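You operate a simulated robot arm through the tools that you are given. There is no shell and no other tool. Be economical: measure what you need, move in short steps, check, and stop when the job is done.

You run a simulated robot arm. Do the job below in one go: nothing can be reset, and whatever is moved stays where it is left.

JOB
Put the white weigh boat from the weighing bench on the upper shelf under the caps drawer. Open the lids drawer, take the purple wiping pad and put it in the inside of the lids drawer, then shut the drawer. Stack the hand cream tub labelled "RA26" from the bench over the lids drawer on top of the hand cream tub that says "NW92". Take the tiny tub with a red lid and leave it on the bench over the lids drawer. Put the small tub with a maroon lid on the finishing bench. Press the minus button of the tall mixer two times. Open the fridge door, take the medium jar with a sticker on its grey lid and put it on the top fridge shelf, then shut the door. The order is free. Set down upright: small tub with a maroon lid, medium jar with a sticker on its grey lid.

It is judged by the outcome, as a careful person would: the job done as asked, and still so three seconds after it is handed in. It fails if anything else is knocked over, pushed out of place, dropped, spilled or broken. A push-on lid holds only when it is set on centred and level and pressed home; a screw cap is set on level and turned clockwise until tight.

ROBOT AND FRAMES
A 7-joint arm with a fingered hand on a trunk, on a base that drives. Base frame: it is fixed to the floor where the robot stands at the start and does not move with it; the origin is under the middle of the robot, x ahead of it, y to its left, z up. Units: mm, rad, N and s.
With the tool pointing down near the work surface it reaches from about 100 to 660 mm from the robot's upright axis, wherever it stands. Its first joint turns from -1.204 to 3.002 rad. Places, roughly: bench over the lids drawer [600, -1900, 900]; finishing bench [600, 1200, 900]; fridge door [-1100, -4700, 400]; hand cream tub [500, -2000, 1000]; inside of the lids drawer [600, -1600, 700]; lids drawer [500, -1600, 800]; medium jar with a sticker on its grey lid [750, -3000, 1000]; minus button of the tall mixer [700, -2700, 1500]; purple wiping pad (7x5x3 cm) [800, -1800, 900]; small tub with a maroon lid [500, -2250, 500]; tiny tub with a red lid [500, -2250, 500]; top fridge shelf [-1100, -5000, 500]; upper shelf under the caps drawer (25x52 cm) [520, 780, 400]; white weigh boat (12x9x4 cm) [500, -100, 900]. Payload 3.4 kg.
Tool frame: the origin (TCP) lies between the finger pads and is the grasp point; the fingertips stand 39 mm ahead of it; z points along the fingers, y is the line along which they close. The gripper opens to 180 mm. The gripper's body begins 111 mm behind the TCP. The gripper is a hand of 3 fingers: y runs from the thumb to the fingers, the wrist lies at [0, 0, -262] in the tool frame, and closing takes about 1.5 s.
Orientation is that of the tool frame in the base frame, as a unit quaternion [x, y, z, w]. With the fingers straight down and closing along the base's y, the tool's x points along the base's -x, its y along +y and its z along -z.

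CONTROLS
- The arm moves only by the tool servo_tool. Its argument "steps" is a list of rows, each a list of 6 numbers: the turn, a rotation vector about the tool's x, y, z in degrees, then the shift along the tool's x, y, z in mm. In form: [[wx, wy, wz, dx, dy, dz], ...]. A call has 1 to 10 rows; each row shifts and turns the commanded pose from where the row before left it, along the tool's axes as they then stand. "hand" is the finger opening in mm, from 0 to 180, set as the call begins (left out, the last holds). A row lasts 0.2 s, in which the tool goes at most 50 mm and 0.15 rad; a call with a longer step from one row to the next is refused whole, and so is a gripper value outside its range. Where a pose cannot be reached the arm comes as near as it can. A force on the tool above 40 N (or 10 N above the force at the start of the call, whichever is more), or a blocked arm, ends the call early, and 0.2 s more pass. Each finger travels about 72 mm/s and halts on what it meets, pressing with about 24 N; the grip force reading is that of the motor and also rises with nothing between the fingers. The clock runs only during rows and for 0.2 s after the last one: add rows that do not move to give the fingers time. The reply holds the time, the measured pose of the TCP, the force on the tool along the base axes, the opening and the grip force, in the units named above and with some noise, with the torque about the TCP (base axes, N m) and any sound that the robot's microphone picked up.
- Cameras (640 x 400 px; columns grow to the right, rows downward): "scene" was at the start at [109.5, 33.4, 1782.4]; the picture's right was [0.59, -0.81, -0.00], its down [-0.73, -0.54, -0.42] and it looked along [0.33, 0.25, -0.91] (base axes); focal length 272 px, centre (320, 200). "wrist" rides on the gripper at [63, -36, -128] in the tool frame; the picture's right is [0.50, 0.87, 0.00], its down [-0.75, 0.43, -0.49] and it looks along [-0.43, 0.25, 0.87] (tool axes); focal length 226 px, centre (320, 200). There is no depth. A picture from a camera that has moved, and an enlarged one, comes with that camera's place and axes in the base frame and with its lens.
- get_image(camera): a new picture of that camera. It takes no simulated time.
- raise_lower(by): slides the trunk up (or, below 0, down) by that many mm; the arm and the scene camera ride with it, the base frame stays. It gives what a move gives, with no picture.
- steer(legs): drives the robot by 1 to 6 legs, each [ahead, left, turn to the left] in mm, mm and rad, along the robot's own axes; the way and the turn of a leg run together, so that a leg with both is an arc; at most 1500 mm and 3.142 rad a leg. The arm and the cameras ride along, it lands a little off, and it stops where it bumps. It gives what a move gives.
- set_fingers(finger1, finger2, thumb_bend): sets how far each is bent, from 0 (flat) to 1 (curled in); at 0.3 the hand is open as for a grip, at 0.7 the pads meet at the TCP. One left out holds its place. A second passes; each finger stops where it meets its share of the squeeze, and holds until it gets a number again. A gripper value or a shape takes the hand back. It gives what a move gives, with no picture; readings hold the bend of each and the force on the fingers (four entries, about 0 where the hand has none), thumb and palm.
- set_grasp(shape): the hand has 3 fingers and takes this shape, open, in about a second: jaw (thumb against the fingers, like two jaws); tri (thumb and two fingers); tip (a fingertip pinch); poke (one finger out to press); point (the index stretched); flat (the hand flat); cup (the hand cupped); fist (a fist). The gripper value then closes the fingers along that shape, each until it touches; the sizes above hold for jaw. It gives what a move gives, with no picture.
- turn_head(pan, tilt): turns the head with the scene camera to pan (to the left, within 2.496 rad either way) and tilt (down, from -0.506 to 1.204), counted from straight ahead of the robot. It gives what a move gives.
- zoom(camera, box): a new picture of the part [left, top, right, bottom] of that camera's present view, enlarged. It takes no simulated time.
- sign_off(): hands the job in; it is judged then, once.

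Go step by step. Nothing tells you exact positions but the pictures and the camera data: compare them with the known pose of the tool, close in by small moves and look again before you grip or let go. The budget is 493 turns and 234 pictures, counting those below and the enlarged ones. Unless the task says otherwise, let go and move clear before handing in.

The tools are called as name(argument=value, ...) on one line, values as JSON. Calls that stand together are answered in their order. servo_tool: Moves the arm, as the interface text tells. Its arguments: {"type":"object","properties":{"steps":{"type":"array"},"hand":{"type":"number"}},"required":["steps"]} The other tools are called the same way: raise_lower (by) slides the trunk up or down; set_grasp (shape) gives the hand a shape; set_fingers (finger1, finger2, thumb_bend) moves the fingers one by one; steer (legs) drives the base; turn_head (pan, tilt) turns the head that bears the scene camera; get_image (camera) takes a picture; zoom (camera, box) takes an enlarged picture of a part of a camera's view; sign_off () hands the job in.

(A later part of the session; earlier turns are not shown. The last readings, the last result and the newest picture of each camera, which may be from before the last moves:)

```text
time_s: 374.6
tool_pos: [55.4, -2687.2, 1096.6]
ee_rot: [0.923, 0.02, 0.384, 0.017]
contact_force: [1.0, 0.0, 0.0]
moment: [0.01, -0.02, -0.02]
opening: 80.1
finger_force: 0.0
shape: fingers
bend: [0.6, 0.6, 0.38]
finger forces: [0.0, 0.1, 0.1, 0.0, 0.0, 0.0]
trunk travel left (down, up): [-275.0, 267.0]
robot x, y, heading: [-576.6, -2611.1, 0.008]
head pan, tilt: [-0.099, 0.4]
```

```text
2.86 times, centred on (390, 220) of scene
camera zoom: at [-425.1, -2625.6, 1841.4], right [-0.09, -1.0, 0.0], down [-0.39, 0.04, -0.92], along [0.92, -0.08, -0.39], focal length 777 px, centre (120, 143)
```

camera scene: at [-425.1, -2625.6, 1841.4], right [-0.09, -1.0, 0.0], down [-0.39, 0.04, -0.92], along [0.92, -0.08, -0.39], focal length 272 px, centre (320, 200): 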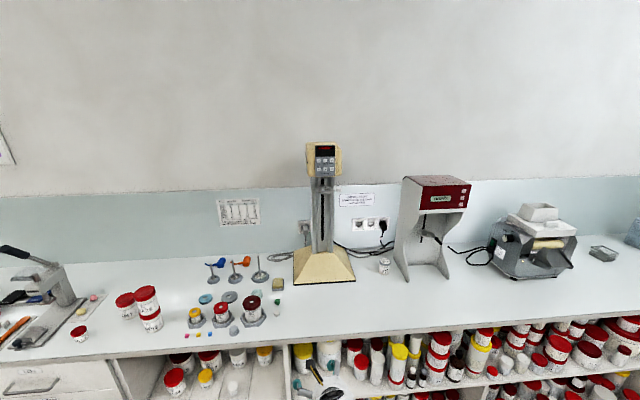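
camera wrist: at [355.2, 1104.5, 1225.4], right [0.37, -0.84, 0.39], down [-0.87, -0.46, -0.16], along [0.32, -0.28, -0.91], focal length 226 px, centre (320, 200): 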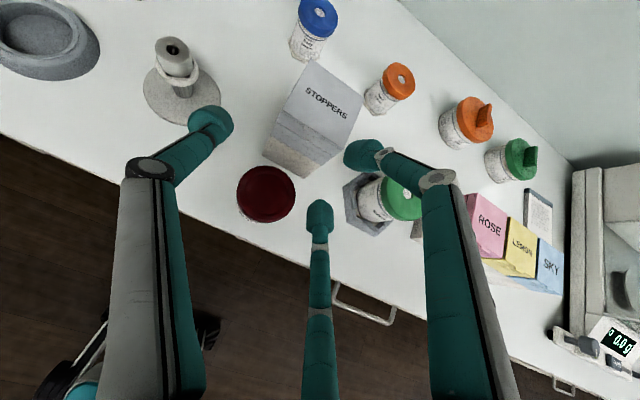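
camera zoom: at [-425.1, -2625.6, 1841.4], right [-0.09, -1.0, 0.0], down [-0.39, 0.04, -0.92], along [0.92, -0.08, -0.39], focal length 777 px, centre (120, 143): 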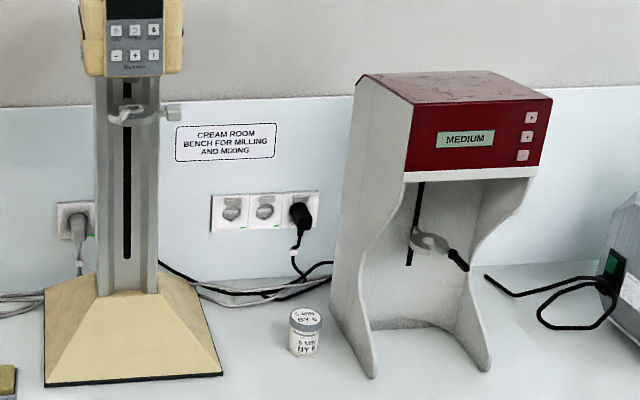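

The tall mixer's minus button is near (700,-2719,1506). I set the poke shape and check where the fingertip is.

set_grasp(shape="poke")

get_image(camera="wrist")

```text
time_s: 375.5
tool_pos: [56.2, -2686.1, 1095.5]
ee_rot: [0.923, 0.019, 0.384, 0.016]
contact_force: [0.0, 0.2, -0.1]
moment: [-0.01, 0.01, -0.02]
opening: 0.0
finger_force: 0.0
shape: poke
bend: [1.0, 1.0, 0.66]
finger forces: [0.0, 0.0, 0.0, 0.0, 0.0, 0.1]
trunk travel left (down, up): [-275.0, 267.0]
robot x, y, heading: [-577.4, -2610.0, 0.004]
head pan, tilt: [-0.099, 0.4]
```

```text
72 pictures are left
camera wrist: at [7.8, -2646.3, 1227.8], right [0.37, -0.84, 0.39], down [-0.87, -0.46, -0.17], along [0.32, -0.28, -0.9], focal length 226 px, centre (320, 200)
```

wrist: 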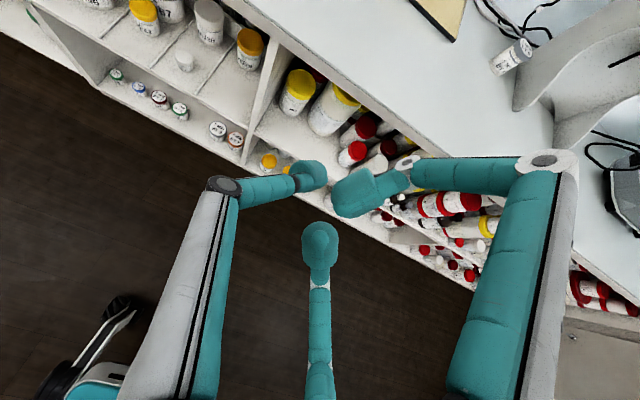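

servo_tool(steps=[[0, 8, 0, 0, 0, 0], [0, 8, 0, 0, 0, 0], [0, 8, 0, 0, 0, 0], [0, 8, 0, 0, 0, 0], [0, 8, 0, 0, 0, 0], [0, 4.8, 0, 0, 0, 0], [0, 0, 0, 0, 0, 0]])

raise_lower(by=150)

servo_tool(steps=[[0, 0, 0, 45, 0, 0], [0, 0, 0, 45, 0, 0], [0, 0, 0, 45, 0, 0], [0, 0, 0, 45, 0, 0], [0, 0, 0, 45, 0, 0], [0, 0, 0, 25, 0, 0], [0, 0, 0, 0, 0, 0]])

get_image(camera="wrist")

```text
time_s: 377.1
tool_pos: [54.8, -2686.2, 1094.0]
ee_rot: [0.707, 0.024, 0.707, 0.009]
contact_force: [0.4, 0.4, -0.7]
moment: [0.03, 0.0, 0.01]
opening: 0.0
finger_force: 0.1
shape: poke
bend: [1.0, 1.0, 0.66]
finger forces: [0.1, 0.0, 0.1, 0.0, 0.1, 0.0]
trunk travel left (down, up): [-275.0, 267.0]
robot x, y, heading: [-580.7, -2610.2, 0.011]
head pan, tilt: [-0.099, 0.4]
```

```text
time_s: 378.9
tool_pos: [55.6, -2688.5, 1245.3]
ee_rot: [0.708, 0.024, 0.706, 0.008]
contact_force: [-0.4, -0.4, -0.2]
moment: [-0.02, 0.02, 0.0]
opening: 0.0
finger_force: 0.0
shape: poke
bend: [1.0, 1.0, 0.66]
finger forces: [0.0, 0.0, 0.0, 0.0, 0.0, 0.0]
trunk travel left (down, up): [-425.0, 117.0]
robot x, y, heading: [-579.6, -2611.4, 0.003]
head pan, tilt: [-0.099, 0.4]
```

```text
time_s: 380.5
tool_pos: [55.6, -2674.6, 1494.7]
ee_rot: [0.708, 0.023, 0.706, 0.009]
contact_force: [0.4, -0.5, 0.3]
moment: [0.02, -0.05, -0.02]
opening: 0.0
finger_force: 0.0
shape: poke
bend: [1.0, 1.0, 0.66]
finger forces: [0.0, 0.1, 0.0, 0.0, 0.1, 0.0]
trunk travel left (down, up): [-425.0, 117.0]
robot x, y, heading: [-578.0, -2616.9, 0.006]
head pan, tilt: [-0.099, 0.4]
```

```text
71 pictures are left
camera wrist: at [-73.7, -2639.3, 1556.2], right [0.02, -0.84, 0.54], down [-0.48, -0.48, -0.73], along [0.87, -0.25, -0.42], focal length 226 px, centre (320, 200)
```

wrist: 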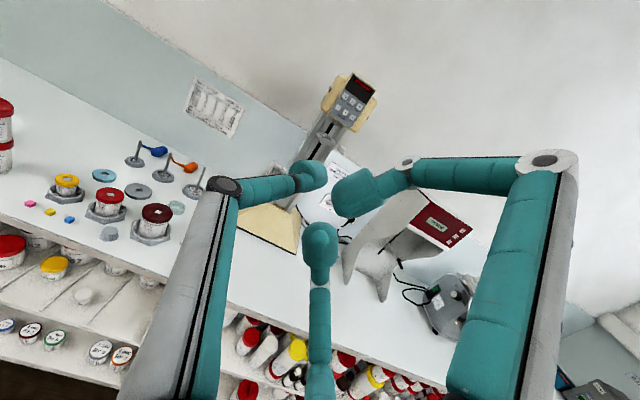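

zoom(camera="wrist", box=[315, 60, 385, 130])

turn_head(pan=-0.1, tilt=0.3)

zoom(camera="scene", box=[290, 180, 360, 240])

```text
5.71 times, centred on (350, 95) of wrist
camera zoom: at [-73.7, -2639.3, 1556.2], right [0.02, -0.84, 0.54], down [-0.48, -0.48, -0.73], along [0.87, -0.25, -0.42], focal length 1292 px, centre (149, 800)
```

zoom: 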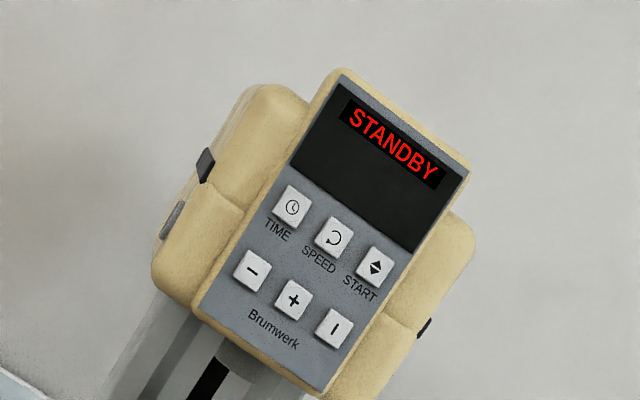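

```text
time_s: 381.1
tool_pos: [55.0, -2676.1, 1495.6]
ee_rot: [0.707, 0.023, 0.706, 0.008]
contact_force: [0.6, -0.3, 0.1]
moment: [0.01, 0.0, 0.0]
opening: 0.0
finger_force: 0.1
shape: poke
bend: [1.0, 1.0, 0.66]
finger forces: [0.0, 0.1, 0.0, 0.0, 0.0, 0.0]
trunk travel left (down, up): [-425.0, 117.0]
robot x, y, heading: [-578.5, -2612.0, 0.012]
head pan, tilt: [-0.099, 0.3]
```

```text
6.67 times, centred on (325, 210) of scene
camera zoom: at [-502.7, -2626.8, 2001.3], right [-0.09, -1.0, 0.0], down [-0.3, 0.03, -0.95], along [0.95, -0.09, -0.3], focal length 1812 px, centre (287, 133)
```

zoom: 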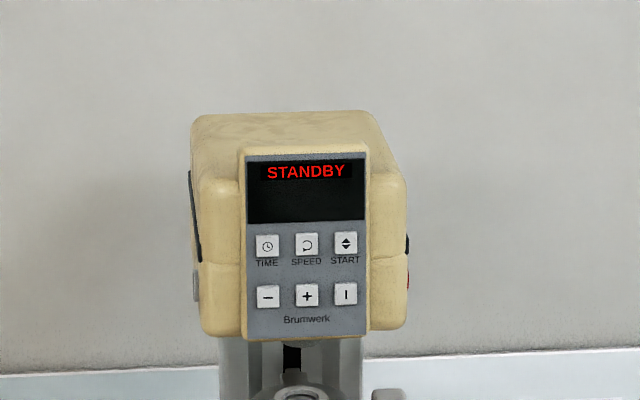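

steer(legs=[[470, -45, 0]])

servo_tool(steps=[[0, 0, 0, 0, 0, 0], [0, 0, 0, 0, 0, 0], [0, 0, 0, 0, 0, 0], [0, 0, 0, 0, 0, 0], [0, 0, 0, 0, 0, 0], [0, 0, 0, 0, 0, 0], [0, 0, 0, 0, 0, 0], [0, 0, 0, 0, 0, 0]])

zoom(camera="wrist", box=[240, 60, 440, 240])

```text
time_s: 384.0
tool_pos: [534.7, -2720.6, 1495.4]
ee_rot: [0.707, 0.022, 0.706, 0.011]
contact_force: [0.1, 0.2, -0.5]
moment: [0.02, 0.0, -0.01]
opening: 0.1
finger_force: 0.1
shape: poke
bend: [1.0, 1.0, 0.66]
finger forces: [0.0, 0.1, 0.1, 0.0, 0.0, 0.0]
trunk travel left (down, up): [-425.0, 117.0]
robot x, y, heading: [-95.5, -2654.0, 0.002]
head pan, tilt: [-0.099, 0.3]
```

```text
time_s: 385.8
tool_pos: [533.2, -2718.5, 1497.5]
ee_rot: [0.707, 0.022, 0.707, 0.012]
contact_force: [-0.4, -0.2, -0.2]
moment: [0.03, 0.01, -0.03]
opening: 0.1
finger_force: 0.1
shape: poke
bend: [1.0, 1.0, 0.66]
finger forces: [0.0, 0.1, 0.1, 0.1, 0.0, 0.0]
trunk travel left (down, up): [-425.0, 117.0]
robot x, y, heading: [-95.1, -2658.1, 0.0]
head pan, tilt: [-0.099, 0.3]
```

```text
2.22 times, centred on (340, 150) of wrist
camera zoom: at [403.8, -2681.4, 1557.2], right [0.01, -0.84, 0.54], down [-0.49, -0.48, -0.73], along [0.87, -0.25, -0.41], focal length 502 px, centre (276, 311)
```

zoom: 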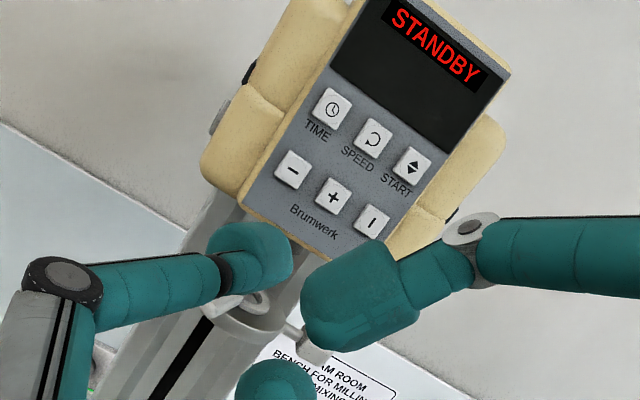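

servo_tool(steps=[[0, 0, 0, 5, 13, 0], [0, 0, 0, 0, 0, 40], [0, 0, 0, 0, 0, 40], [0, 0, 0, 0, 0, 0], [0, 0, 0, 0, 0, 0], [0, 0, 0, 0, 0, 0]])

zoom(camera="wrist", box=[240, 60, 440, 240])

zoom(camera="scene", box=[280, 180, 400, 280])

```text
time_s: 387.2
tool_pos: [610.5, -2731.1, 1498.5]
ee_rot: [0.707, 0.022, 0.707, 0.012]
contact_force: [0.6, -0.1, 0.7]
moment: [0.0, -0.01, -0.02]
opening: 0.0
finger_force: 0.1
shape: poke
bend: [1.0, 1.0, 0.66]
finger forces: [0.1, 0.1, 0.1, 0.0, 0.0, 0.0]
trunk travel left (down, up): [-425.0, 117.0]
robot x, y, heading: [-96.9, -2654.0, 0.001]
head pan, tilt: [-0.099, 0.3]
```

```text
2.22 times, centred on (340, 150) of wrist
camera zoom: at [481.4, -2694.6, 1559.9], right [0.01, -0.84, 0.54], down [-0.49, -0.48, -0.73], along [0.87, -0.25, -0.41], focal length 502 px, centre (276, 311)
```

zoom: 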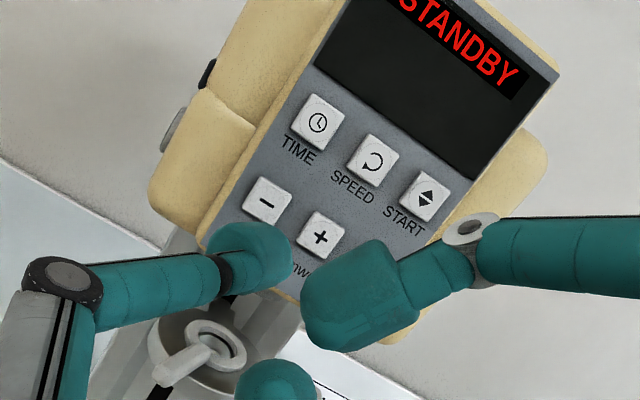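

```text
4.00 times, centred on (340, 230) of scene
camera zoom: at [-21.5, -2671.4, 2001.3], right [-0.1, -1.0, 0.0], down [-0.3, 0.03, -0.95], along [0.95, -0.09, -0.3], focal length 1088 px, centre (240, 80)
```

zoom: 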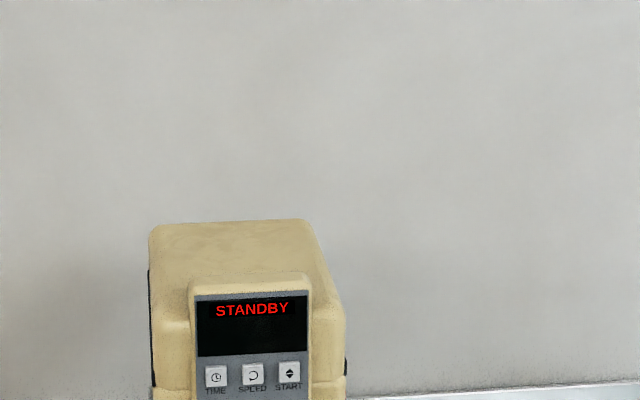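

servo_tool(steps=[[0, 0, 0, 3.5, 0.5, 25], [0, 0, 0, 0, 0, 8], [0, 0, 0, 0, 0, 0], [0, 0, 0, 0, 0, 0], [0, 0, 0, 0, 0, 0]])

turn_head(pan=-0.1, tilt=0.5)

zoom(camera="scene", box=[280, 180, 400, 280])

zoom(camera="wrist", box=[240, 60, 440, 240])

```text
time_s: 388.4
tool_pos: [644.4, -2728.6, 1504.9]
ee_rot: [0.707, 0.023, 0.707, 0.012]
contact_force: [-0.5, 0.5, -0.4]
moment: [0.0, -0.01, 0.01]
opening: 0.0
finger_force: 0.0
shape: poke
bend: [1.0, 1.0, 0.66]
finger forces: [0.0, 0.1, 0.0, 0.0, 0.0, 0.1]
trunk travel left (down, up): [-425.0, 117.0]
robot x, y, heading: [-95.3, -2656.0, -0.007]
head pan, tilt: [-0.099, 0.3]
```

```text
time_s: 389.1
tool_pos: [644.9, -2729.3, 1505.7]
ee_rot: [0.707, 0.023, 0.707, 0.012]
contact_force: [-0.4, 0.2, 0.2]
moment: [-0.03, 0.01, 0.02]
opening: 0.0
finger_force: 0.0
shape: poke
bend: [1.0, 1.0, 0.66]
finger forces: [0.1, 0.0, 0.0, 0.0, 0.0, 0.0]
trunk travel left (down, up): [-425.0, 117.0]
robot x, y, heading: [-98.9, -2655.5, 0.001]
head pan, tilt: [-0.099, 0.499]
```

```text
4.00 times, centred on (340, 230) of scene
camera zoom: at [-23.4, -2670.6, 1982.9], right [-0.1, -1.0, 0.0], down [-0.48, 0.05, -0.88], along [0.87, -0.09, -0.48], focal length 1088 px, centre (240, 80)
```

zoom: 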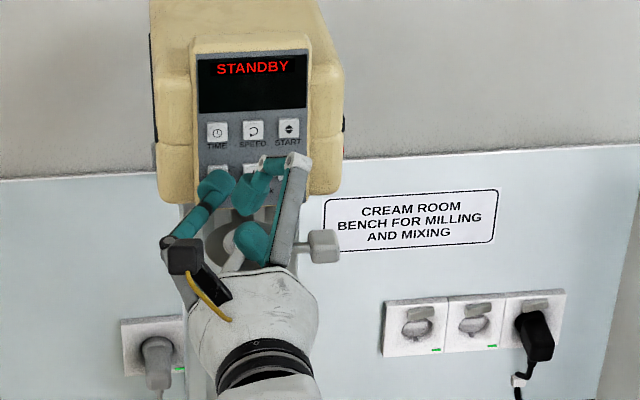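

```text
2.22 times, centred on (340, 150) of wrist
camera zoom: at [516.1, -2693.3, 1565.3], right [0.01, -0.84, 0.54], down [-0.49, -0.48, -0.73], along [0.87, -0.25, -0.41], focal length 502 px, centre (276, 311)
```

zoom: 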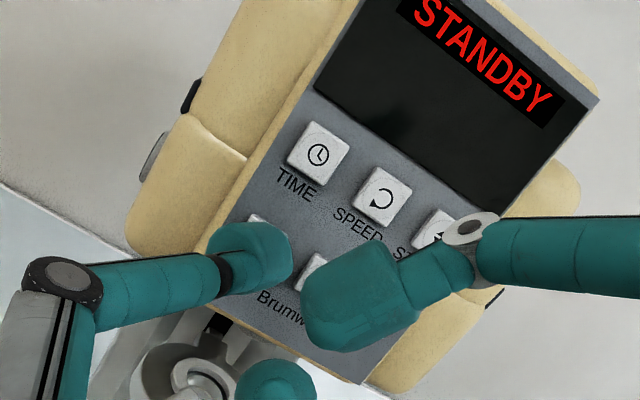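

servo_tool(steps=[[0, 0, 0, 0, 0, 5], [0, 0, 0, 0, 0, 3], [0, 0, 0, 0, 0, 0]])

servo_tool(steps=[[0, 0, 0, 0, 0, 3], [0, 0, 0, 0, 0, 0]])

servo_tool(steps=[[0, 0, 0, 0, 0, 3], [0, 0, 0, 0, 0, 0]])

```text
time_s: 389.9
tool_pos: [653.0, -2730.2, 1506.3]
ee_rot: [0.707, 0.023, 0.707, 0.012]
contact_force: [-4.1, -0.6, -0.6]
moment: [0.02, 0.03, 0.01]
opening: 0.0
finger_force: 0.0
shape: poke
bend: [1.0, 1.0, 0.67]
finger forces: [0.0, 0.0, 0.1, 0.0, 3.8, 0.0]
trunk travel left (down, up): [-425.0, 117.0]
robot x, y, heading: [-98.3, -2652.5, 0.002]
head pan, tilt: [-0.099, 0.499]
heard: click
```

```text
time_s: 390.6
tool_pos: [655.0, -2728.5, 1506.6]
ee_rot: [0.706, 0.023, 0.708, 0.012]
contact_force: [-13.5, -1.7, -2.0]
moment: [0.0, 0.14, -0.03]
opening: 0.0
finger_force: 0.1
shape: poke
bend: [1.0, 1.0, 0.67]
finger forces: [0.0, 0.1, 0.0, 0.1, 12.7, 0.1]
trunk travel left (down, up): [-425.0, 117.0]
robot x, y, heading: [-97.0, -2655.0, -0.006]
head pan, tilt: [-0.099, 0.499]
```

```text
time_s: 391.1
tool_pos: [655.0, -2728.0, 1506.3]
ee_rot: [0.706, 0.023, 0.708, 0.011]
contact_force: [-19.1, -0.6, -1.9]
moment: [0.0, 0.18, -0.02]
opening: 0.1
finger_force: 0.0
shape: poke
bend: [1.0, 1.0, 0.67]
finger forces: [0.1, 0.0, 0.1, 0.0, 19.6, 0.0]
trunk travel left (down, up): [-425.0, 117.0]
robot x, y, heading: [-98.4, -2653.8, 0.004]
head pan, tilt: [-0.099, 0.499]
```

A click was heard: first press. I back off and look at the display.

servo_tool(steps=[[0, 0, 0, 0, 0, -15], [0, 0, 0, 0, 0, -10], [0, 0, 0, 0, 0, 0], [0, 0, 0, 0, 0, 0]])

zoom(camera="scene", box=[280, 180, 400, 280])

zoom(camera="wrist", box=[240, 60, 440, 240])

```text
time_s: 392.1
tool_pos: [635.4, -2731.0, 1506.6]
ee_rot: [0.707, 0.022, 0.707, 0.012]
contact_force: [-0.4, -0.4, 0.6]
moment: [0.01, -0.02, 0.01]
opening: 0.0
finger_force: 0.0
shape: poke
bend: [1.0, 1.0, 0.66]
finger forces: [0.0, 0.0, 0.0, 0.0, 0.0, 0.0]
trunk travel left (down, up): [-425.0, 117.0]
robot x, y, heading: [-98.6, -2655.1, 0.0]
head pan, tilt: [-0.099, 0.499]
```

```text
4.00 times, centred on (340, 230) of scene
camera zoom: at [-23.4, -2671.0, 1982.9], right [-0.1, -1.0, 0.0], down [-0.48, 0.05, -0.88], along [0.87, -0.09, -0.48], focal length 1088 px, centre (240, 80)
```

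zoom: 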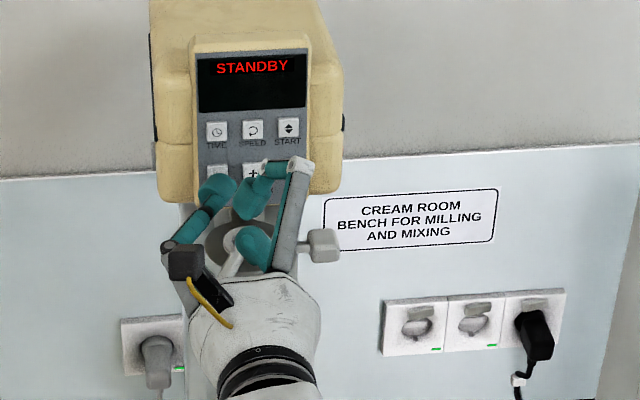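

```text
2.22 times, centred on (340, 150) of wrist
camera zoom: at [507.1, -2693.7, 1567.4], right [0.01, -0.84, 0.54], down [-0.49, -0.48, -0.73], along [0.87, -0.25, -0.41], focal length 502 px, centre (276, 311)
```

zoom: 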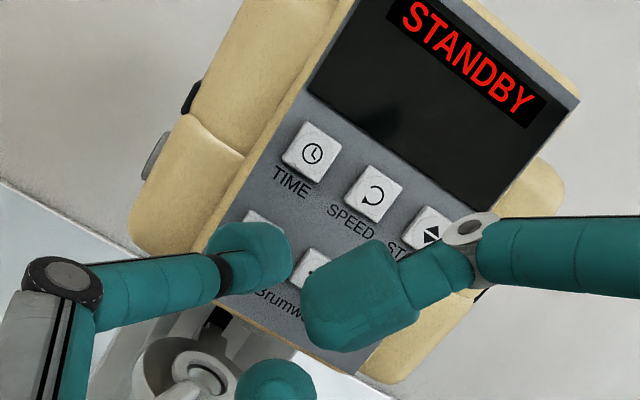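

servo_tool(steps=[[0, 0, 0, 0, 0, 10], [0, 0, 0, 0, 0, 5], [0, 0, 0, 0, 0, 3], [0, 0, 0, 0, 0, 1.5], [0, 0, 0, 0, 0, 0]])

```text
time_s: 393.4
tool_pos: [653.4, -2728.4, 1506.1]
ee_rot: [0.707, 0.023, 0.707, 0.011]
contact_force: [-7.0, 0.8, -0.1]
moment: [0.0, 0.06, 0.01]
opening: 0.2
finger_force: 0.1
shape: poke
bend: [1.0, 1.0, 0.67]
finger forces: [0.0, 0.0, 0.1, 0.0, 6.5, 0.0]
trunk travel left (down, up): [-425.0, 117.0]
robot x, y, heading: [-101.4, -2651.5, -0.001]
head pan, tilt: [-0.099, 0.499]
heard: click
```

Second click heard. I withdraw straight back and go look at the jar with the grey lid.

servo_tool(steps=[[0, 0, 0, 0, 0, -20], [0, 0, 0, 0, 0, -30], [0, 0, 0, 0, 0, 0]])

steer(legs=[[-420, 0, 0], [0, -330, 0]])

raise_lower(by=-150)

turn_head(pan=0.0, tilt=0.65)

get_image(camera="scene")

```text
time_s: 394.1
tool_pos: [605.4, -2731.0, 1506.1]
ee_rot: [0.708, 0.021, 0.706, 0.013]
contact_force: [0.1, -0.2, 0.5]
moment: [0.04, -0.03, 0.02]
opening: 0.0
finger_force: 0.1
shape: poke
bend: [1.0, 1.0, 0.66]
finger forces: [0.0, 0.0, 0.0, 0.0, 0.0, 0.1]
trunk travel left (down, up): [-425.0, 117.0]
robot x, y, heading: [-98.3, -2654.6, -0.003]
head pan, tilt: [-0.099, 0.499]
```

```text
time_s: 398.5
tool_pos: [196.1, -3024.1, 1509.3]
ee_rot: [0.706, 0.036, 0.707, 0.012]
contact_force: [-1.0, 0.3, -0.3]
moment: [0.03, 0.0, 0.02]
opening: 0.1
finger_force: 0.1
shape: poke
bend: [1.0, 1.0, 0.66]
finger forces: [0.0, 0.1, 0.1, 0.1, 0.0, 0.0]
trunk travel left (down, up): [-425.0, 117.0]
robot x, y, heading: [-500.5, -2984.2, 0.017]
head pan, tilt: [-0.099, 0.499]
```

```text
time_s: 400.2
tool_pos: [192.6, -3038.6, 1361.1]
ee_rot: [0.705, 0.031, 0.708, 0.007]
contact_force: [-0.6, 0.0, 0.0]
moment: [0.0, 0.0, -0.06]
opening: 0.0
finger_force: 0.1
shape: poke
bend: [1.0, 1.0, 0.66]
finger forces: [0.0, 0.0, 0.1, 0.0, 0.1, 0.0]
trunk travel left (down, up): [-275.0, 267.0]
robot x, y, heading: [-504.2, -2978.8, 0.016]
head pan, tilt: [-0.099, 0.499]
```

```text
time_s: 400.9
tool_pos: [193.1, -3030.6, 1359.4]
ee_rot: [0.705, 0.034, 0.708, 0.009]
contact_force: [-1.0, 0.2, -0.4]
moment: [0.01, 0.0, -0.09]
opening: 0.0
finger_force: 0.2
shape: poke
bend: [1.0, 1.0, 0.66]
finger forces: [0.0, 0.0, 0.0, 0.0, 0.0, 0.0]
trunk travel left (down, up): [-275.0, 267.0]
robot x, y, heading: [-502.6, -2980.3, 0.01]
head pan, tilt: [0.0, 0.649]
```

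```text
61 pictures are left
camera scene: at [-357.2, -2966.6, 1819.1], right [0.01, -1.0, 0.01], down [-0.61, -0.01, -0.79], along [0.79, 0.01, -0.61], focal length 272 px, centre (320, 200)
```

scene: 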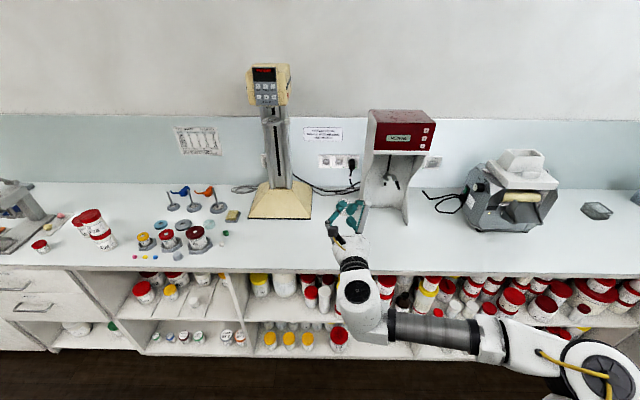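

The jar stands left of the red mixer, so I prefer the thumb on the mixer side (more room). I roll the hand 180° here in free space.

servo_tool(steps=[[0, -7, 0, 0, 0, -30], [0, -7, 0, 0, 0, -30], [0, -7, 0, 0, 0, 0], [0, -7, 0, 0, 0, 0], [0, -7, 0, 0, 0, 0], [0, 0, 8.2, 0, 0, 0], [0, 0, 8.2, 0, 0, 0], [0, 0, 8.2, 0, 0, 0], [0, 0, 8.2, 0, 0, 0], [0, 0, 8.2, 0, 0, 0]], hand=60)

servo_tool(steps=[[0, 0, 8.2, 0, 0, 0], [0, 0, 8.2, 0, 0, 0], [0, 0, 8.2, 0, 0, 0], [0, 0, 8.2, 0, 0, 0], [0, 0, 8.2, 0, 0, 0], [0, 0, 8.2, 0, 0, 0], [0, 0, 8.2, 0, 0, 0], [0, 0, 8.2, 0, 0, 0], [0, 0, 8.2, 0, 0, 0], [0, 0, 8.2, 0, 0, 0]])

servo_tool(steps=[[0, 0, 8.2, 0, 0, 0], [0, 0, 8.2, 0, 0, 0], [0, 0, 8.2, 0, 0, 0], [0, 0, 8.2, 0, 0, 0], [0, 0, 8.2, 0, 0, 0], [0, 0, 8.2, 0, 0, 0], [0, 0, 7.8, 0, 0, 0], [0, 0, 0, 0, 0, 0]])

```text
time_s: 403.1
tool_pos: [134.9, -3053.4, 1362.5]
ee_rot: [0.78, -0.266, 0.535, -0.19]
contact_force: [1.0, -0.6, 0.0]
moment: [-0.01, -0.01, 0.0]
opening: 58.4
finger_force: 0.0
shape: jaw
bend: [0.72, 0.72, 0.74]
finger forces: [0.1, 0.0, 0.0, 0.0, 0.0, 0.0]
out of reach, approached as far as the arm can: row 4, 5
trunk travel left (down, up): [-275.0, 267.0]
robot x, y, heading: [-504.4, -2983.1, 0.016]
head pan, tilt: [0.0, 0.649]
```

```text
time_s: 405.3
tool_pos: [135.7, -3053.3, 1361.2]
ee_rot: [-0.414, 0.712, -0.279, 0.494]
contact_force: [-0.6, -0.1, -0.6]
moment: [0.01, -0.03, 0.02]
opening: 58.2
finger_force: 0.1
shape: jaw
bend: [0.72, 0.72, 0.74]
finger forces: [0.0, 0.0, 0.0, 0.0, 0.1, 0.1]
trunk travel left (down, up): [-275.0, 267.0]
robot x, y, heading: [-503.2, -2984.5, 0.013]
head pan, tilt: [0.0, 0.649]
```

```text
time_s: 407.1
tool_pos: [133.5, -3051.7, 1362.1]
ee_rot: [-0.025, 0.823, -0.012, 0.568]
contact_force: [0.1, -0.8, -0.2]
moment: [0.01, -0.02, 0.0]
opening: 58.2
finger_force: 0.1
shape: jaw
bend: [0.72, 0.72, 0.74]
finger forces: [0.1, 0.0, 0.0, 0.0, 0.0, 0.1]
trunk travel left (down, up): [-275.0, 267.0]
robot x, y, heading: [-503.7, -2984.7, 0.015]
head pan, tilt: [0.0, 0.649]
```

servo_tool(steps=[[0, 0, 0, 42, 0, 16], [0, 0, 0, 42, 0, 16], [0, 0, 0, 42, 0, 16], [0, 0, 0, 42, 0, 16], [0, 0, 0, 42, 0, 16], [0, 0, 0, 42, 0, 16], [0, 0, 0, 42, 0, 16], [0, 7, 0, 0, 0, 0], [0, 7, 0, 0, 0, 0], [0, 0, 0, 0, 0, 0]])

set_fingers(finger1=0.6, finger2=0.6, thumb_bend=0.42)

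get_image(camera="scene")

get_image(camera="wrist")

```text
time_s: 409.3
tool_pos: [135.1, -3063.5, 1048.0]
ee_rot: [-0.026, 0.886, -0.014, 0.463]
contact_force: [0.1, -0.7, 0.9]
moment: [0.03, 0.01, 0.01]
opening: 58.2
finger_force: 0.1
shape: jaw
bend: [0.72, 0.72, 0.74]
finger forces: [0.0, 0.1, 0.0, 0.0, 0.0, 0.0]
trunk travel left (down, up): [-275.0, 267.0]
robot x, y, heading: [-502.8, -2986.2, 0.016]
head pan, tilt: [0.0, 0.649]
```

```text
time_s: 410.3
tool_pos: [136.2, -3062.2, 1049.0]
ee_rot: [-0.025, 0.886, -0.015, 0.462]
contact_force: [0.8, -0.1, -0.1]
moment: [-0.03, -0.01, 0.02]
opening: 71.2
finger_force: 0.1
shape: fingers
bend: [0.6, 0.6, 0.42]
finger forces: [0.1, 0.0, 0.0, 0.0, 0.0, 0.1]
trunk travel left (down, up): [-275.0, 267.0]
robot x, y, heading: [-503.6, -2981.3, 0.015]
head pan, tilt: [0.0, 0.649]
```

```text
60 pictures are left
camera scene: at [-356.8, -2986.4, 1819.0], right [0.01, -1.0, 0.0], down [-0.61, -0.01, -0.79], along [0.79, 0.01, -0.61], focal length 272 px, centre (320, 200)
```

scene: 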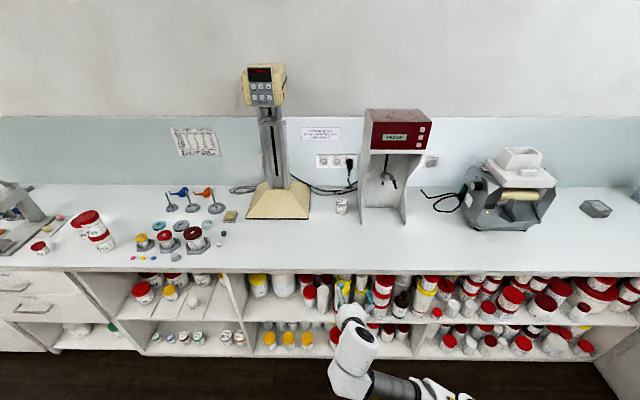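

```text
59 pictures are left
camera wrist: at [-4.6, -3102.8, 1071.7], right [-0.31, 0.84, -0.45], down [0.01, 0.48, 0.88], along [0.95, 0.27, -0.16], focal length 226 px, centre (320, 200)
```

wrist: 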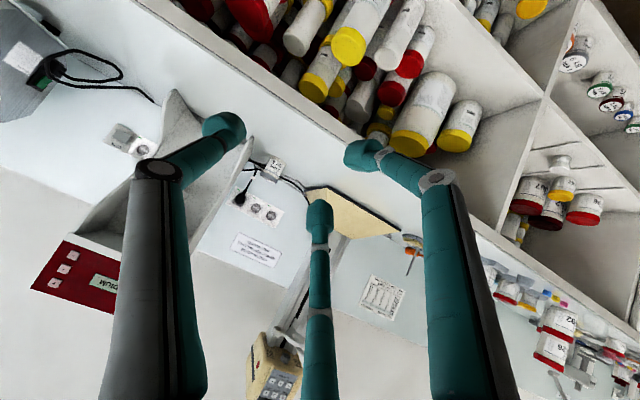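

zoom(camera="scene", box=[300, 170, 420, 240])

zoom(camera="wrist", box=[200, 90, 360, 220])

```text
5.33 times, centred on (360, 205) of scene
camera zoom: at [-356.8, -2986.4, 1819.0], right [0.01, -1.0, 0.0], down [-0.61, -0.01, -0.79], along [0.79, 0.01, -0.61], focal length 1450 px, centre (107, 173)
```

zoom: 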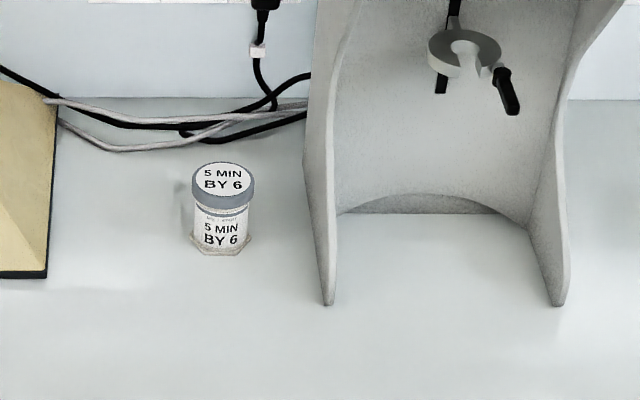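

```text
3.08 times, centred on (280, 155) of wrist
camera zoom: at [-4.6, -3102.8, 1071.7], right [-0.31, 0.84, -0.45], down [0.01, 0.48, 0.88], along [0.95, 0.27, -0.16], focal length 696 px, centre (443, 338)
```

zoom: 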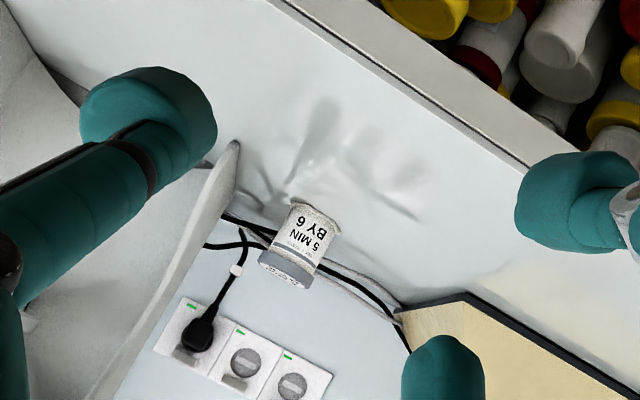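

set_fingers(finger1=0.62, finger2=0.62, thumb_bend=0.42)

steer(legs=[[490, 0, -0.01]])

servo_tool(steps=[[0, 0, 0, 41, 0, 28], [0, 0, 0, 0, 0, 0], [0, 0, 0, 0, 0, 0], [0, 0, 0, 0, 0, 0], [0, 0, 0, 0, 0, 0]])

get_image(camera="wrist")

get_image(camera="scene")

```text
time_s: 411.3
tool_pos: [135.3, -3063.4, 1049.1]
ee_rot: [-0.025, 0.886, -0.015, 0.463]
contact_force: [-0.5, 0.8, 0.0]
moment: [0.02, 0.02, -0.02]
opening: 68.4
finger_force: 0.2
shape: fingers
bend: [0.62, 0.62, 0.42]
finger forces: [0.1, 0.0, 0.1, 0.0, 0.0, 0.1]
trunk travel left (down, up): [-275.0, 267.0]
robot x, y, heading: [-504.0, -2983.1, 0.013]
head pan, tilt: [0.0, 0.649]
```

```text
time_s: 414.2
tool_pos: [625.3, -3077.3, 1047.7]
ee_rot: [-0.015, 0.886, -0.02, 0.462]
contact_force: [1.0, -0.2, 0.3]
moment: [0.01, 0.02, -0.03]
opening: 68.4
finger_force: 0.0
shape: fingers
bend: [0.62, 0.62, 0.42]
finger forces: [0.0, 0.1, 0.1, 0.0, 0.0, 0.0]
trunk travel left (down, up): [-275.0, 267.0]
robot x, y, heading: [-16.6, -2979.5, -0.013]
head pan, tilt: [0.0, 0.649]
```

```text
time_s: 415.4
tool_pos: [624.0, -3077.9, 1000.5]
ee_rot: [-0.015, 0.886, -0.021, 0.464]
contact_force: [-0.2, -0.5, 0.8]
moment: [-0.04, -0.02, -0.03]
opening: 68.8
finger_force: 0.2
shape: fingers
bend: [0.62, 0.62, 0.42]
finger forces: [0.0, 0.0, 0.0, 0.1, 0.0, 0.1]
trunk travel left (down, up): [-275.0, 267.0]
robot x, y, heading: [-13.7, -2977.3, -0.009]
head pan, tilt: [0.0, 0.649]
```

```text
56 pictures are left
camera wrist: at [483.0, -3114.6, 1023.2], right [-0.29, 0.84, -0.46], down [0.02, 0.48, 0.88], along [0.96, 0.24, -0.16], focal length 226 px, centre (320, 200)
```

wrist: 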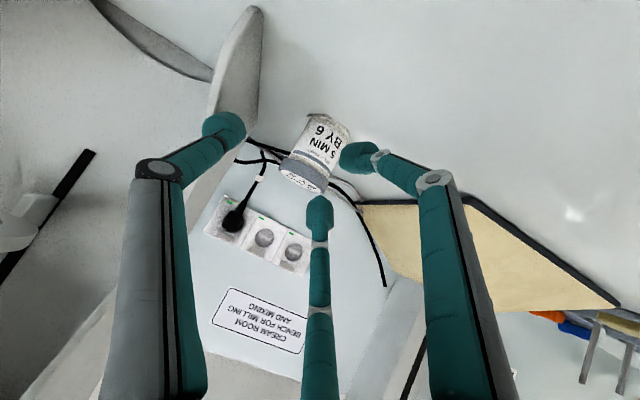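

```text
55 pictures are left
camera scene: at [133.9, -2989.0, 1819.1], right [-0.01, -1.0, 0.0], down [-0.61, 0.01, -0.79], along [0.79, -0.01, -0.61], focal length 272 px, centre (320, 200)
```

scene: 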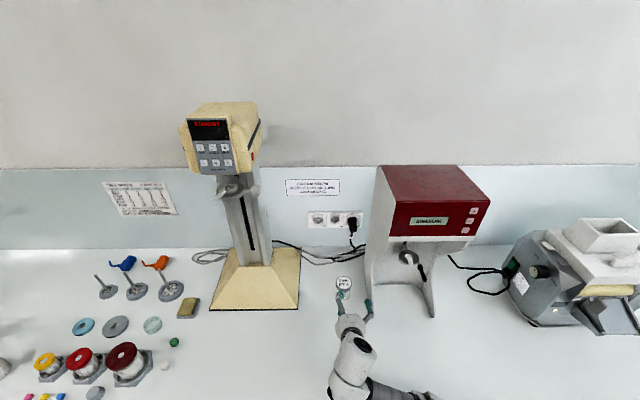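

set_fingers(finger1=0.61, finger2=0.61, thumb_bend=0.38)

servo_tool(steps=[[0, 0, 0, 0, 25, 0], [0, 0, 0, 34.4, 0, 24.1], [0, 0, 0, -24, 0, 34.4], [0, 0, 0, 0, 0, 0], [0, 0, 0, 0, 0, 0], [0, 0, 0, 0, 0, 0]])

get_image(camera="wrist")

```text
time_s: 416.4
tool_pos: [623.9, -3078.2, 1000.2]
ee_rot: [-0.016, 0.886, -0.021, 0.463]
contact_force: [1.2, -0.1, 0.5]
moment: [-0.04, -0.01, -0.01]
opening: 78.6
finger_force: 0.1
shape: fingers
bend: [0.61, 0.61, 0.38]
finger forces: [0.0, 0.0, 0.1, 0.1, 0.0, 0.0]
trunk travel left (down, up): [-275.0, 267.0]
robot x, y, heading: [-14.9, -2986.2, -0.007]
head pan, tilt: [0.0, 0.649]
```

```text
time_s: 417.8
tool_pos: [661.4, -3058.1, 957.1]
ee_rot: [-0.015, 0.885, -0.022, 0.464]
contact_force: [-0.5, 1.0, 0.6]
moment: [-0.02, -0.04, 0.01]
opening: 78.7
finger_force: 0.0
shape: fingers
bend: [0.61, 0.61, 0.38]
finger forces: [0.0, 0.0, 0.0, 0.2, 0.1, 0.1]
trunk travel left (down, up): [-275.0, 267.0]
robot x, y, heading: [-12.6, -2982.2, -0.007]
head pan, tilt: [0.0, 0.649]
```

```text
54 pictures are left
camera wrist: at [519.9, -3093.8, 979.4], right [-0.29, 0.84, -0.46], down [0.02, 0.48, 0.88], along [0.96, 0.24, -0.16], focal length 226 px, centre (320, 200)
```

wrist: 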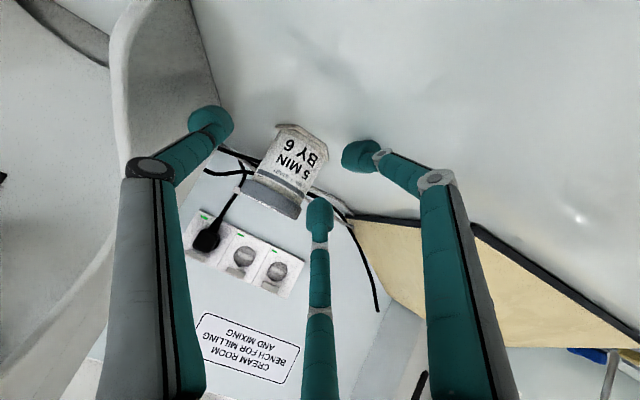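

servo_tool(steps=[[0, 0, 0, 0, 6, 0], [0, 0, 0, -13.5, 0, 19.2], [0, 0, 0, -13.5, 0, 19.2], [0, 0, 0, 0, 0, 0], [0, 0, 0, 0, 0, 0]])

get_image(camera="wrist")

```text
time_s: 419.0
tool_pos: [710.1, -3050.6, 955.7]
ee_rot: [-0.015, 0.886, -0.021, 0.463]
contact_force: [-0.5, -0.3, 0.4]
moment: [-0.02, -0.01, -0.02]
opening: 78.8
finger_force: 0.1
shape: fingers
bend: [0.61, 0.61, 0.38]
finger forces: [0.0, 0.0, 0.0, 0.0, 0.0, 0.0]
trunk travel left (down, up): [-275.0, 267.0]
robot x, y, heading: [-16.4, -2979.3, -0.013]
head pan, tilt: [0.0, 0.649]
```

```text
53 pictures are left
camera wrist: at [569.0, -3085.9, 978.2], right [-0.29, 0.84, -0.46], down [0.02, 0.48, 0.88], along [0.96, 0.24, -0.16], focal length 226 px, centre (320, 200)
```

wrist: 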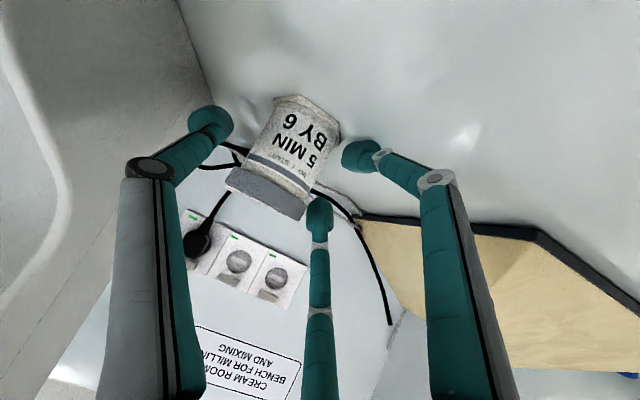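

Jar sits between thumb and fingers. Closing the three fingers.

set_fingers(finger1=0.75, finger2=0.75, thumb_bend=0.75)

get_image(camera="wrist")

```text
time_s: 420.0
tool_pos: [711.1, -3049.8, 955.0]
ee_rot: [-0.015, 0.886, -0.022, 0.462]
contact_force: [0.6, -0.5, -1.1]
moment: [-0.02, 0.02, 0.0]
opening: 44.1
finger_force: 12.5
shape: fingers
bend: [0.73, 0.73, 0.52]
finger forces: [0.1, 10.9, 0.0, 0.0, 13.9, 0.1]
trunk travel left (down, up): [-275.0, 267.0]
robot x, y, heading: [-13.9, -2984.3, -0.013]
head pan, tilt: [0.0, 0.649]
```

```text
52 pictures are left
camera wrist: at [568.8, -3085.9, 978.2], right [-0.29, 0.84, -0.46], down [0.02, 0.48, 0.88], along [0.96, 0.24, -0.16], focal length 226 px, centre (320, 200)
```

wrist: 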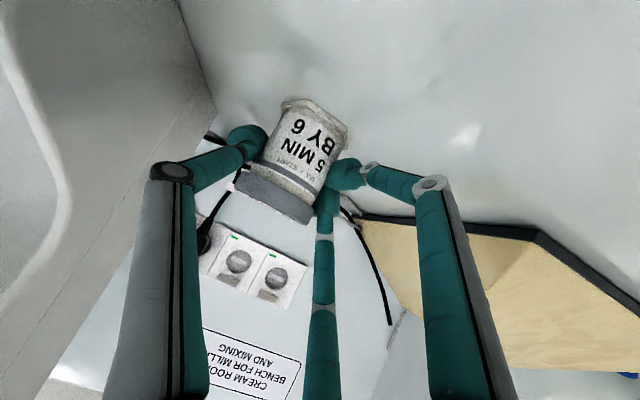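

set_fingers(finger1=0.85, finger2=0.85, thumb_bend=0.85)

zoom(camera="wrist", box=[210, 80, 390, 240])

```text
time_s: 421.0
tool_pos: [709.5, -3050.1, 955.4]
ee_rot: [-0.015, 0.886, -0.021, 0.463]
contact_force: [-0.2, -0.6, -0.2]
moment: [-0.02, 0.0, 0.01]
opening: 44.4
finger_force: 12.9
shape: fingers
bend: [0.73, 0.73, 0.5]
finger forces: [0.0, 12.2, 0.1, 0.1, 14.1, 0.0]
trunk travel left (down, up): [-275.0, 267.0]
robot x, y, heading: [-12.1, -2982.9, -0.01]
head pan, tilt: [0.0, 0.649]
```

```text
2.50 times, centred on (300, 160) of wrist
camera zoom: at [568.8, -3085.9, 978.2], right [-0.29, 0.84, -0.46], down [0.02, 0.48, 0.88], along [0.96, 0.24, -0.16], focal length 565 px, centre (370, 300)
```

zoom: 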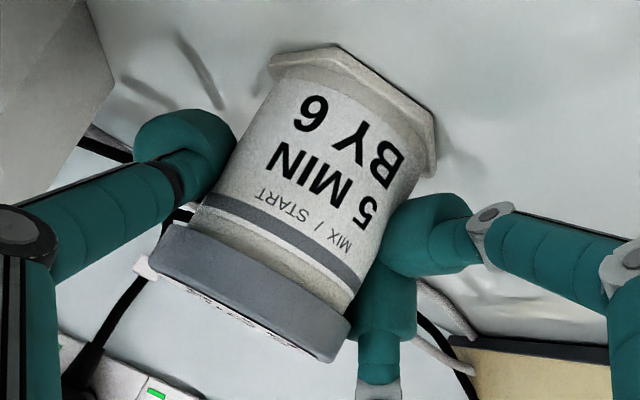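

Only one finger and the thumb bear on the jar; I reopen slightly, shift the hand back 8 mm and regrip.

set_fingers(finger1=0.61, finger2=0.61, thumb_bend=0.4)

servo_tool(steps=[[0, 0, 0, 5, 5, -7], [0, 0, 0, 0, 0, 0], [0, 0, 0, 0, 0, 0]])

set_fingers(finger1=0.8, finger2=0.8, thumb_bend=0.8)

zoom(camera="wrist", box=[210, 80, 390, 240])

```text
time_s: 422.0
tool_pos: [710.8, -3049.8, 956.3]
ee_rot: [-0.016, 0.886, -0.021, 0.463]
contact_force: [0.6, -0.2, -0.2]
moment: [-0.01, -0.02, 0.01]
opening: 73.9
finger_force: 0.1
shape: fingers
bend: [0.61, 0.61, 0.4]
finger forces: [0.0, 0.1, 0.0, 0.1, 0.0, 0.1]
trunk travel left (down, up): [-275.0, 267.0]
robot x, y, heading: [-15.9, -2980.8, -0.014]
head pan, tilt: [0.0, 0.649]
```

```text
time_s: 422.8
tool_pos: [703.3, -3043.5, 955.4]
ee_rot: [-0.015, 0.885, -0.021, 0.464]
contact_force: [0.5, 0.5, 0.4]
moment: [0.03, 0.01, -0.01]
opening: 74.2
finger_force: 0.1
shape: fingers
bend: [0.61, 0.61, 0.4]
finger forces: [0.0, 0.0, 0.0, 0.0, 0.0, 0.0]
trunk travel left (down, up): [-275.0, 267.0]
robot x, y, heading: [-14.7, -2983.6, -0.009]
head pan, tilt: [0.0, 0.649]
```

```text
time_s: 423.8
tool_pos: [702.2, -3044.1, 955.9]
ee_rot: [-0.015, 0.886, -0.021, 0.463]
contact_force: [1.0, 0.3, -0.6]
moment: [0.02, 0.01, -0.01]
opening: 16.8
finger_force: 0.1
shape: fingers
bend: [0.81, 0.78, 0.75]
finger forces: [0.0, 0.0, 0.0, 0.0, 0.1, 0.1]
trunk travel left (down, up): [-275.0, 267.0]
robot x, y, heading: [-14.2, -2981.0, -0.012]
head pan, tilt: [0.0, 0.649]
```

```text
2.50 times, centred on (300, 160) of wrist
camera zoom: at [561.2, -3080.1, 978.2], right [-0.29, 0.84, -0.46], down [0.02, 0.48, 0.88], along [0.96, 0.24, -0.16], focal length 565 px, centre (370, 300)
```

zoom: 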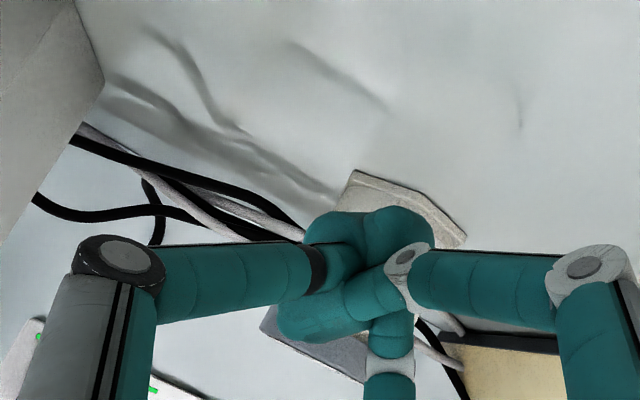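

The jar slipped forward and the fingers closed on nothing; it's still upright. I open and look.

set_fingers(finger1=0.6, finger2=0.6, thumb_bend=0.38)

get_image(camera="wrist")

zoom(camera="scene", box=[290, 240, 410, 320])

```text
time_s: 424.8
tool_pos: [703.5, -3043.5, 954.0]
ee_rot: [-0.015, 0.886, -0.022, 0.463]
contact_force: [0.6, 0.0, -0.1]
moment: [-0.01, 0.0, -0.01]
opening: 79.7
finger_force: 0.0
shape: fingers
bend: [0.6, 0.6, 0.38]
finger forces: [0.0, 0.0, 0.0, 0.0, 0.0, 0.0]
trunk travel left (down, up): [-275.0, 267.0]
robot x, y, heading: [-14.6, -2983.0, -0.01]
head pan, tilt: [0.0, 0.649]
```

```text
49 pictures are left
camera wrist: at [561.2, -3080.0, 978.2], right [-0.29, 0.84, -0.46], down [0.02, 0.48, 0.88], along [0.96, 0.24, -0.16], focal length 226 px, centre (320, 200)
```

wrist: 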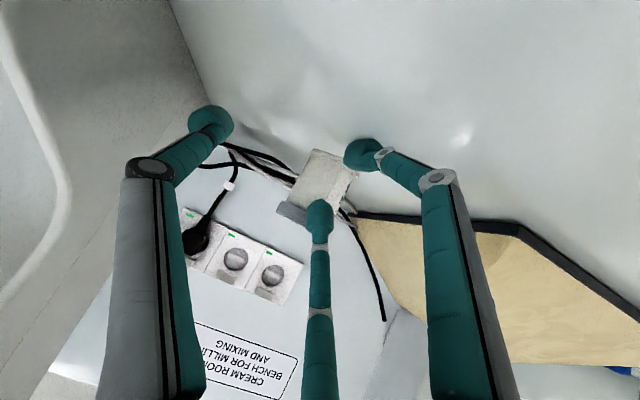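

```text
5.00 times, centred on (350, 280) of scene
camera zoom: at [134.4, -2988.0, 1819.0], right [-0.01, -1.0, 0.0], down [-0.61, 0.01, -0.79], along [0.79, -0.01, -0.61], focal length 1359 px, centre (170, -200)
```

zoom: 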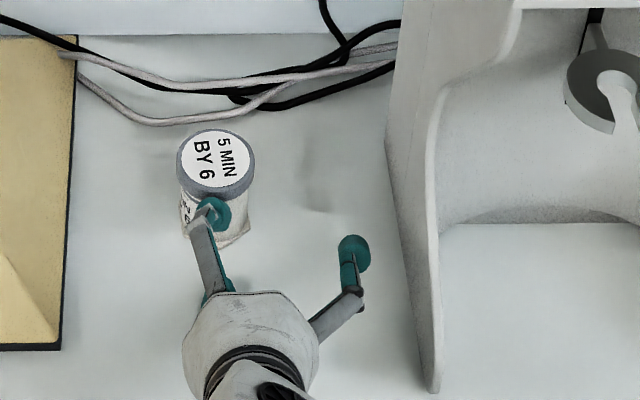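

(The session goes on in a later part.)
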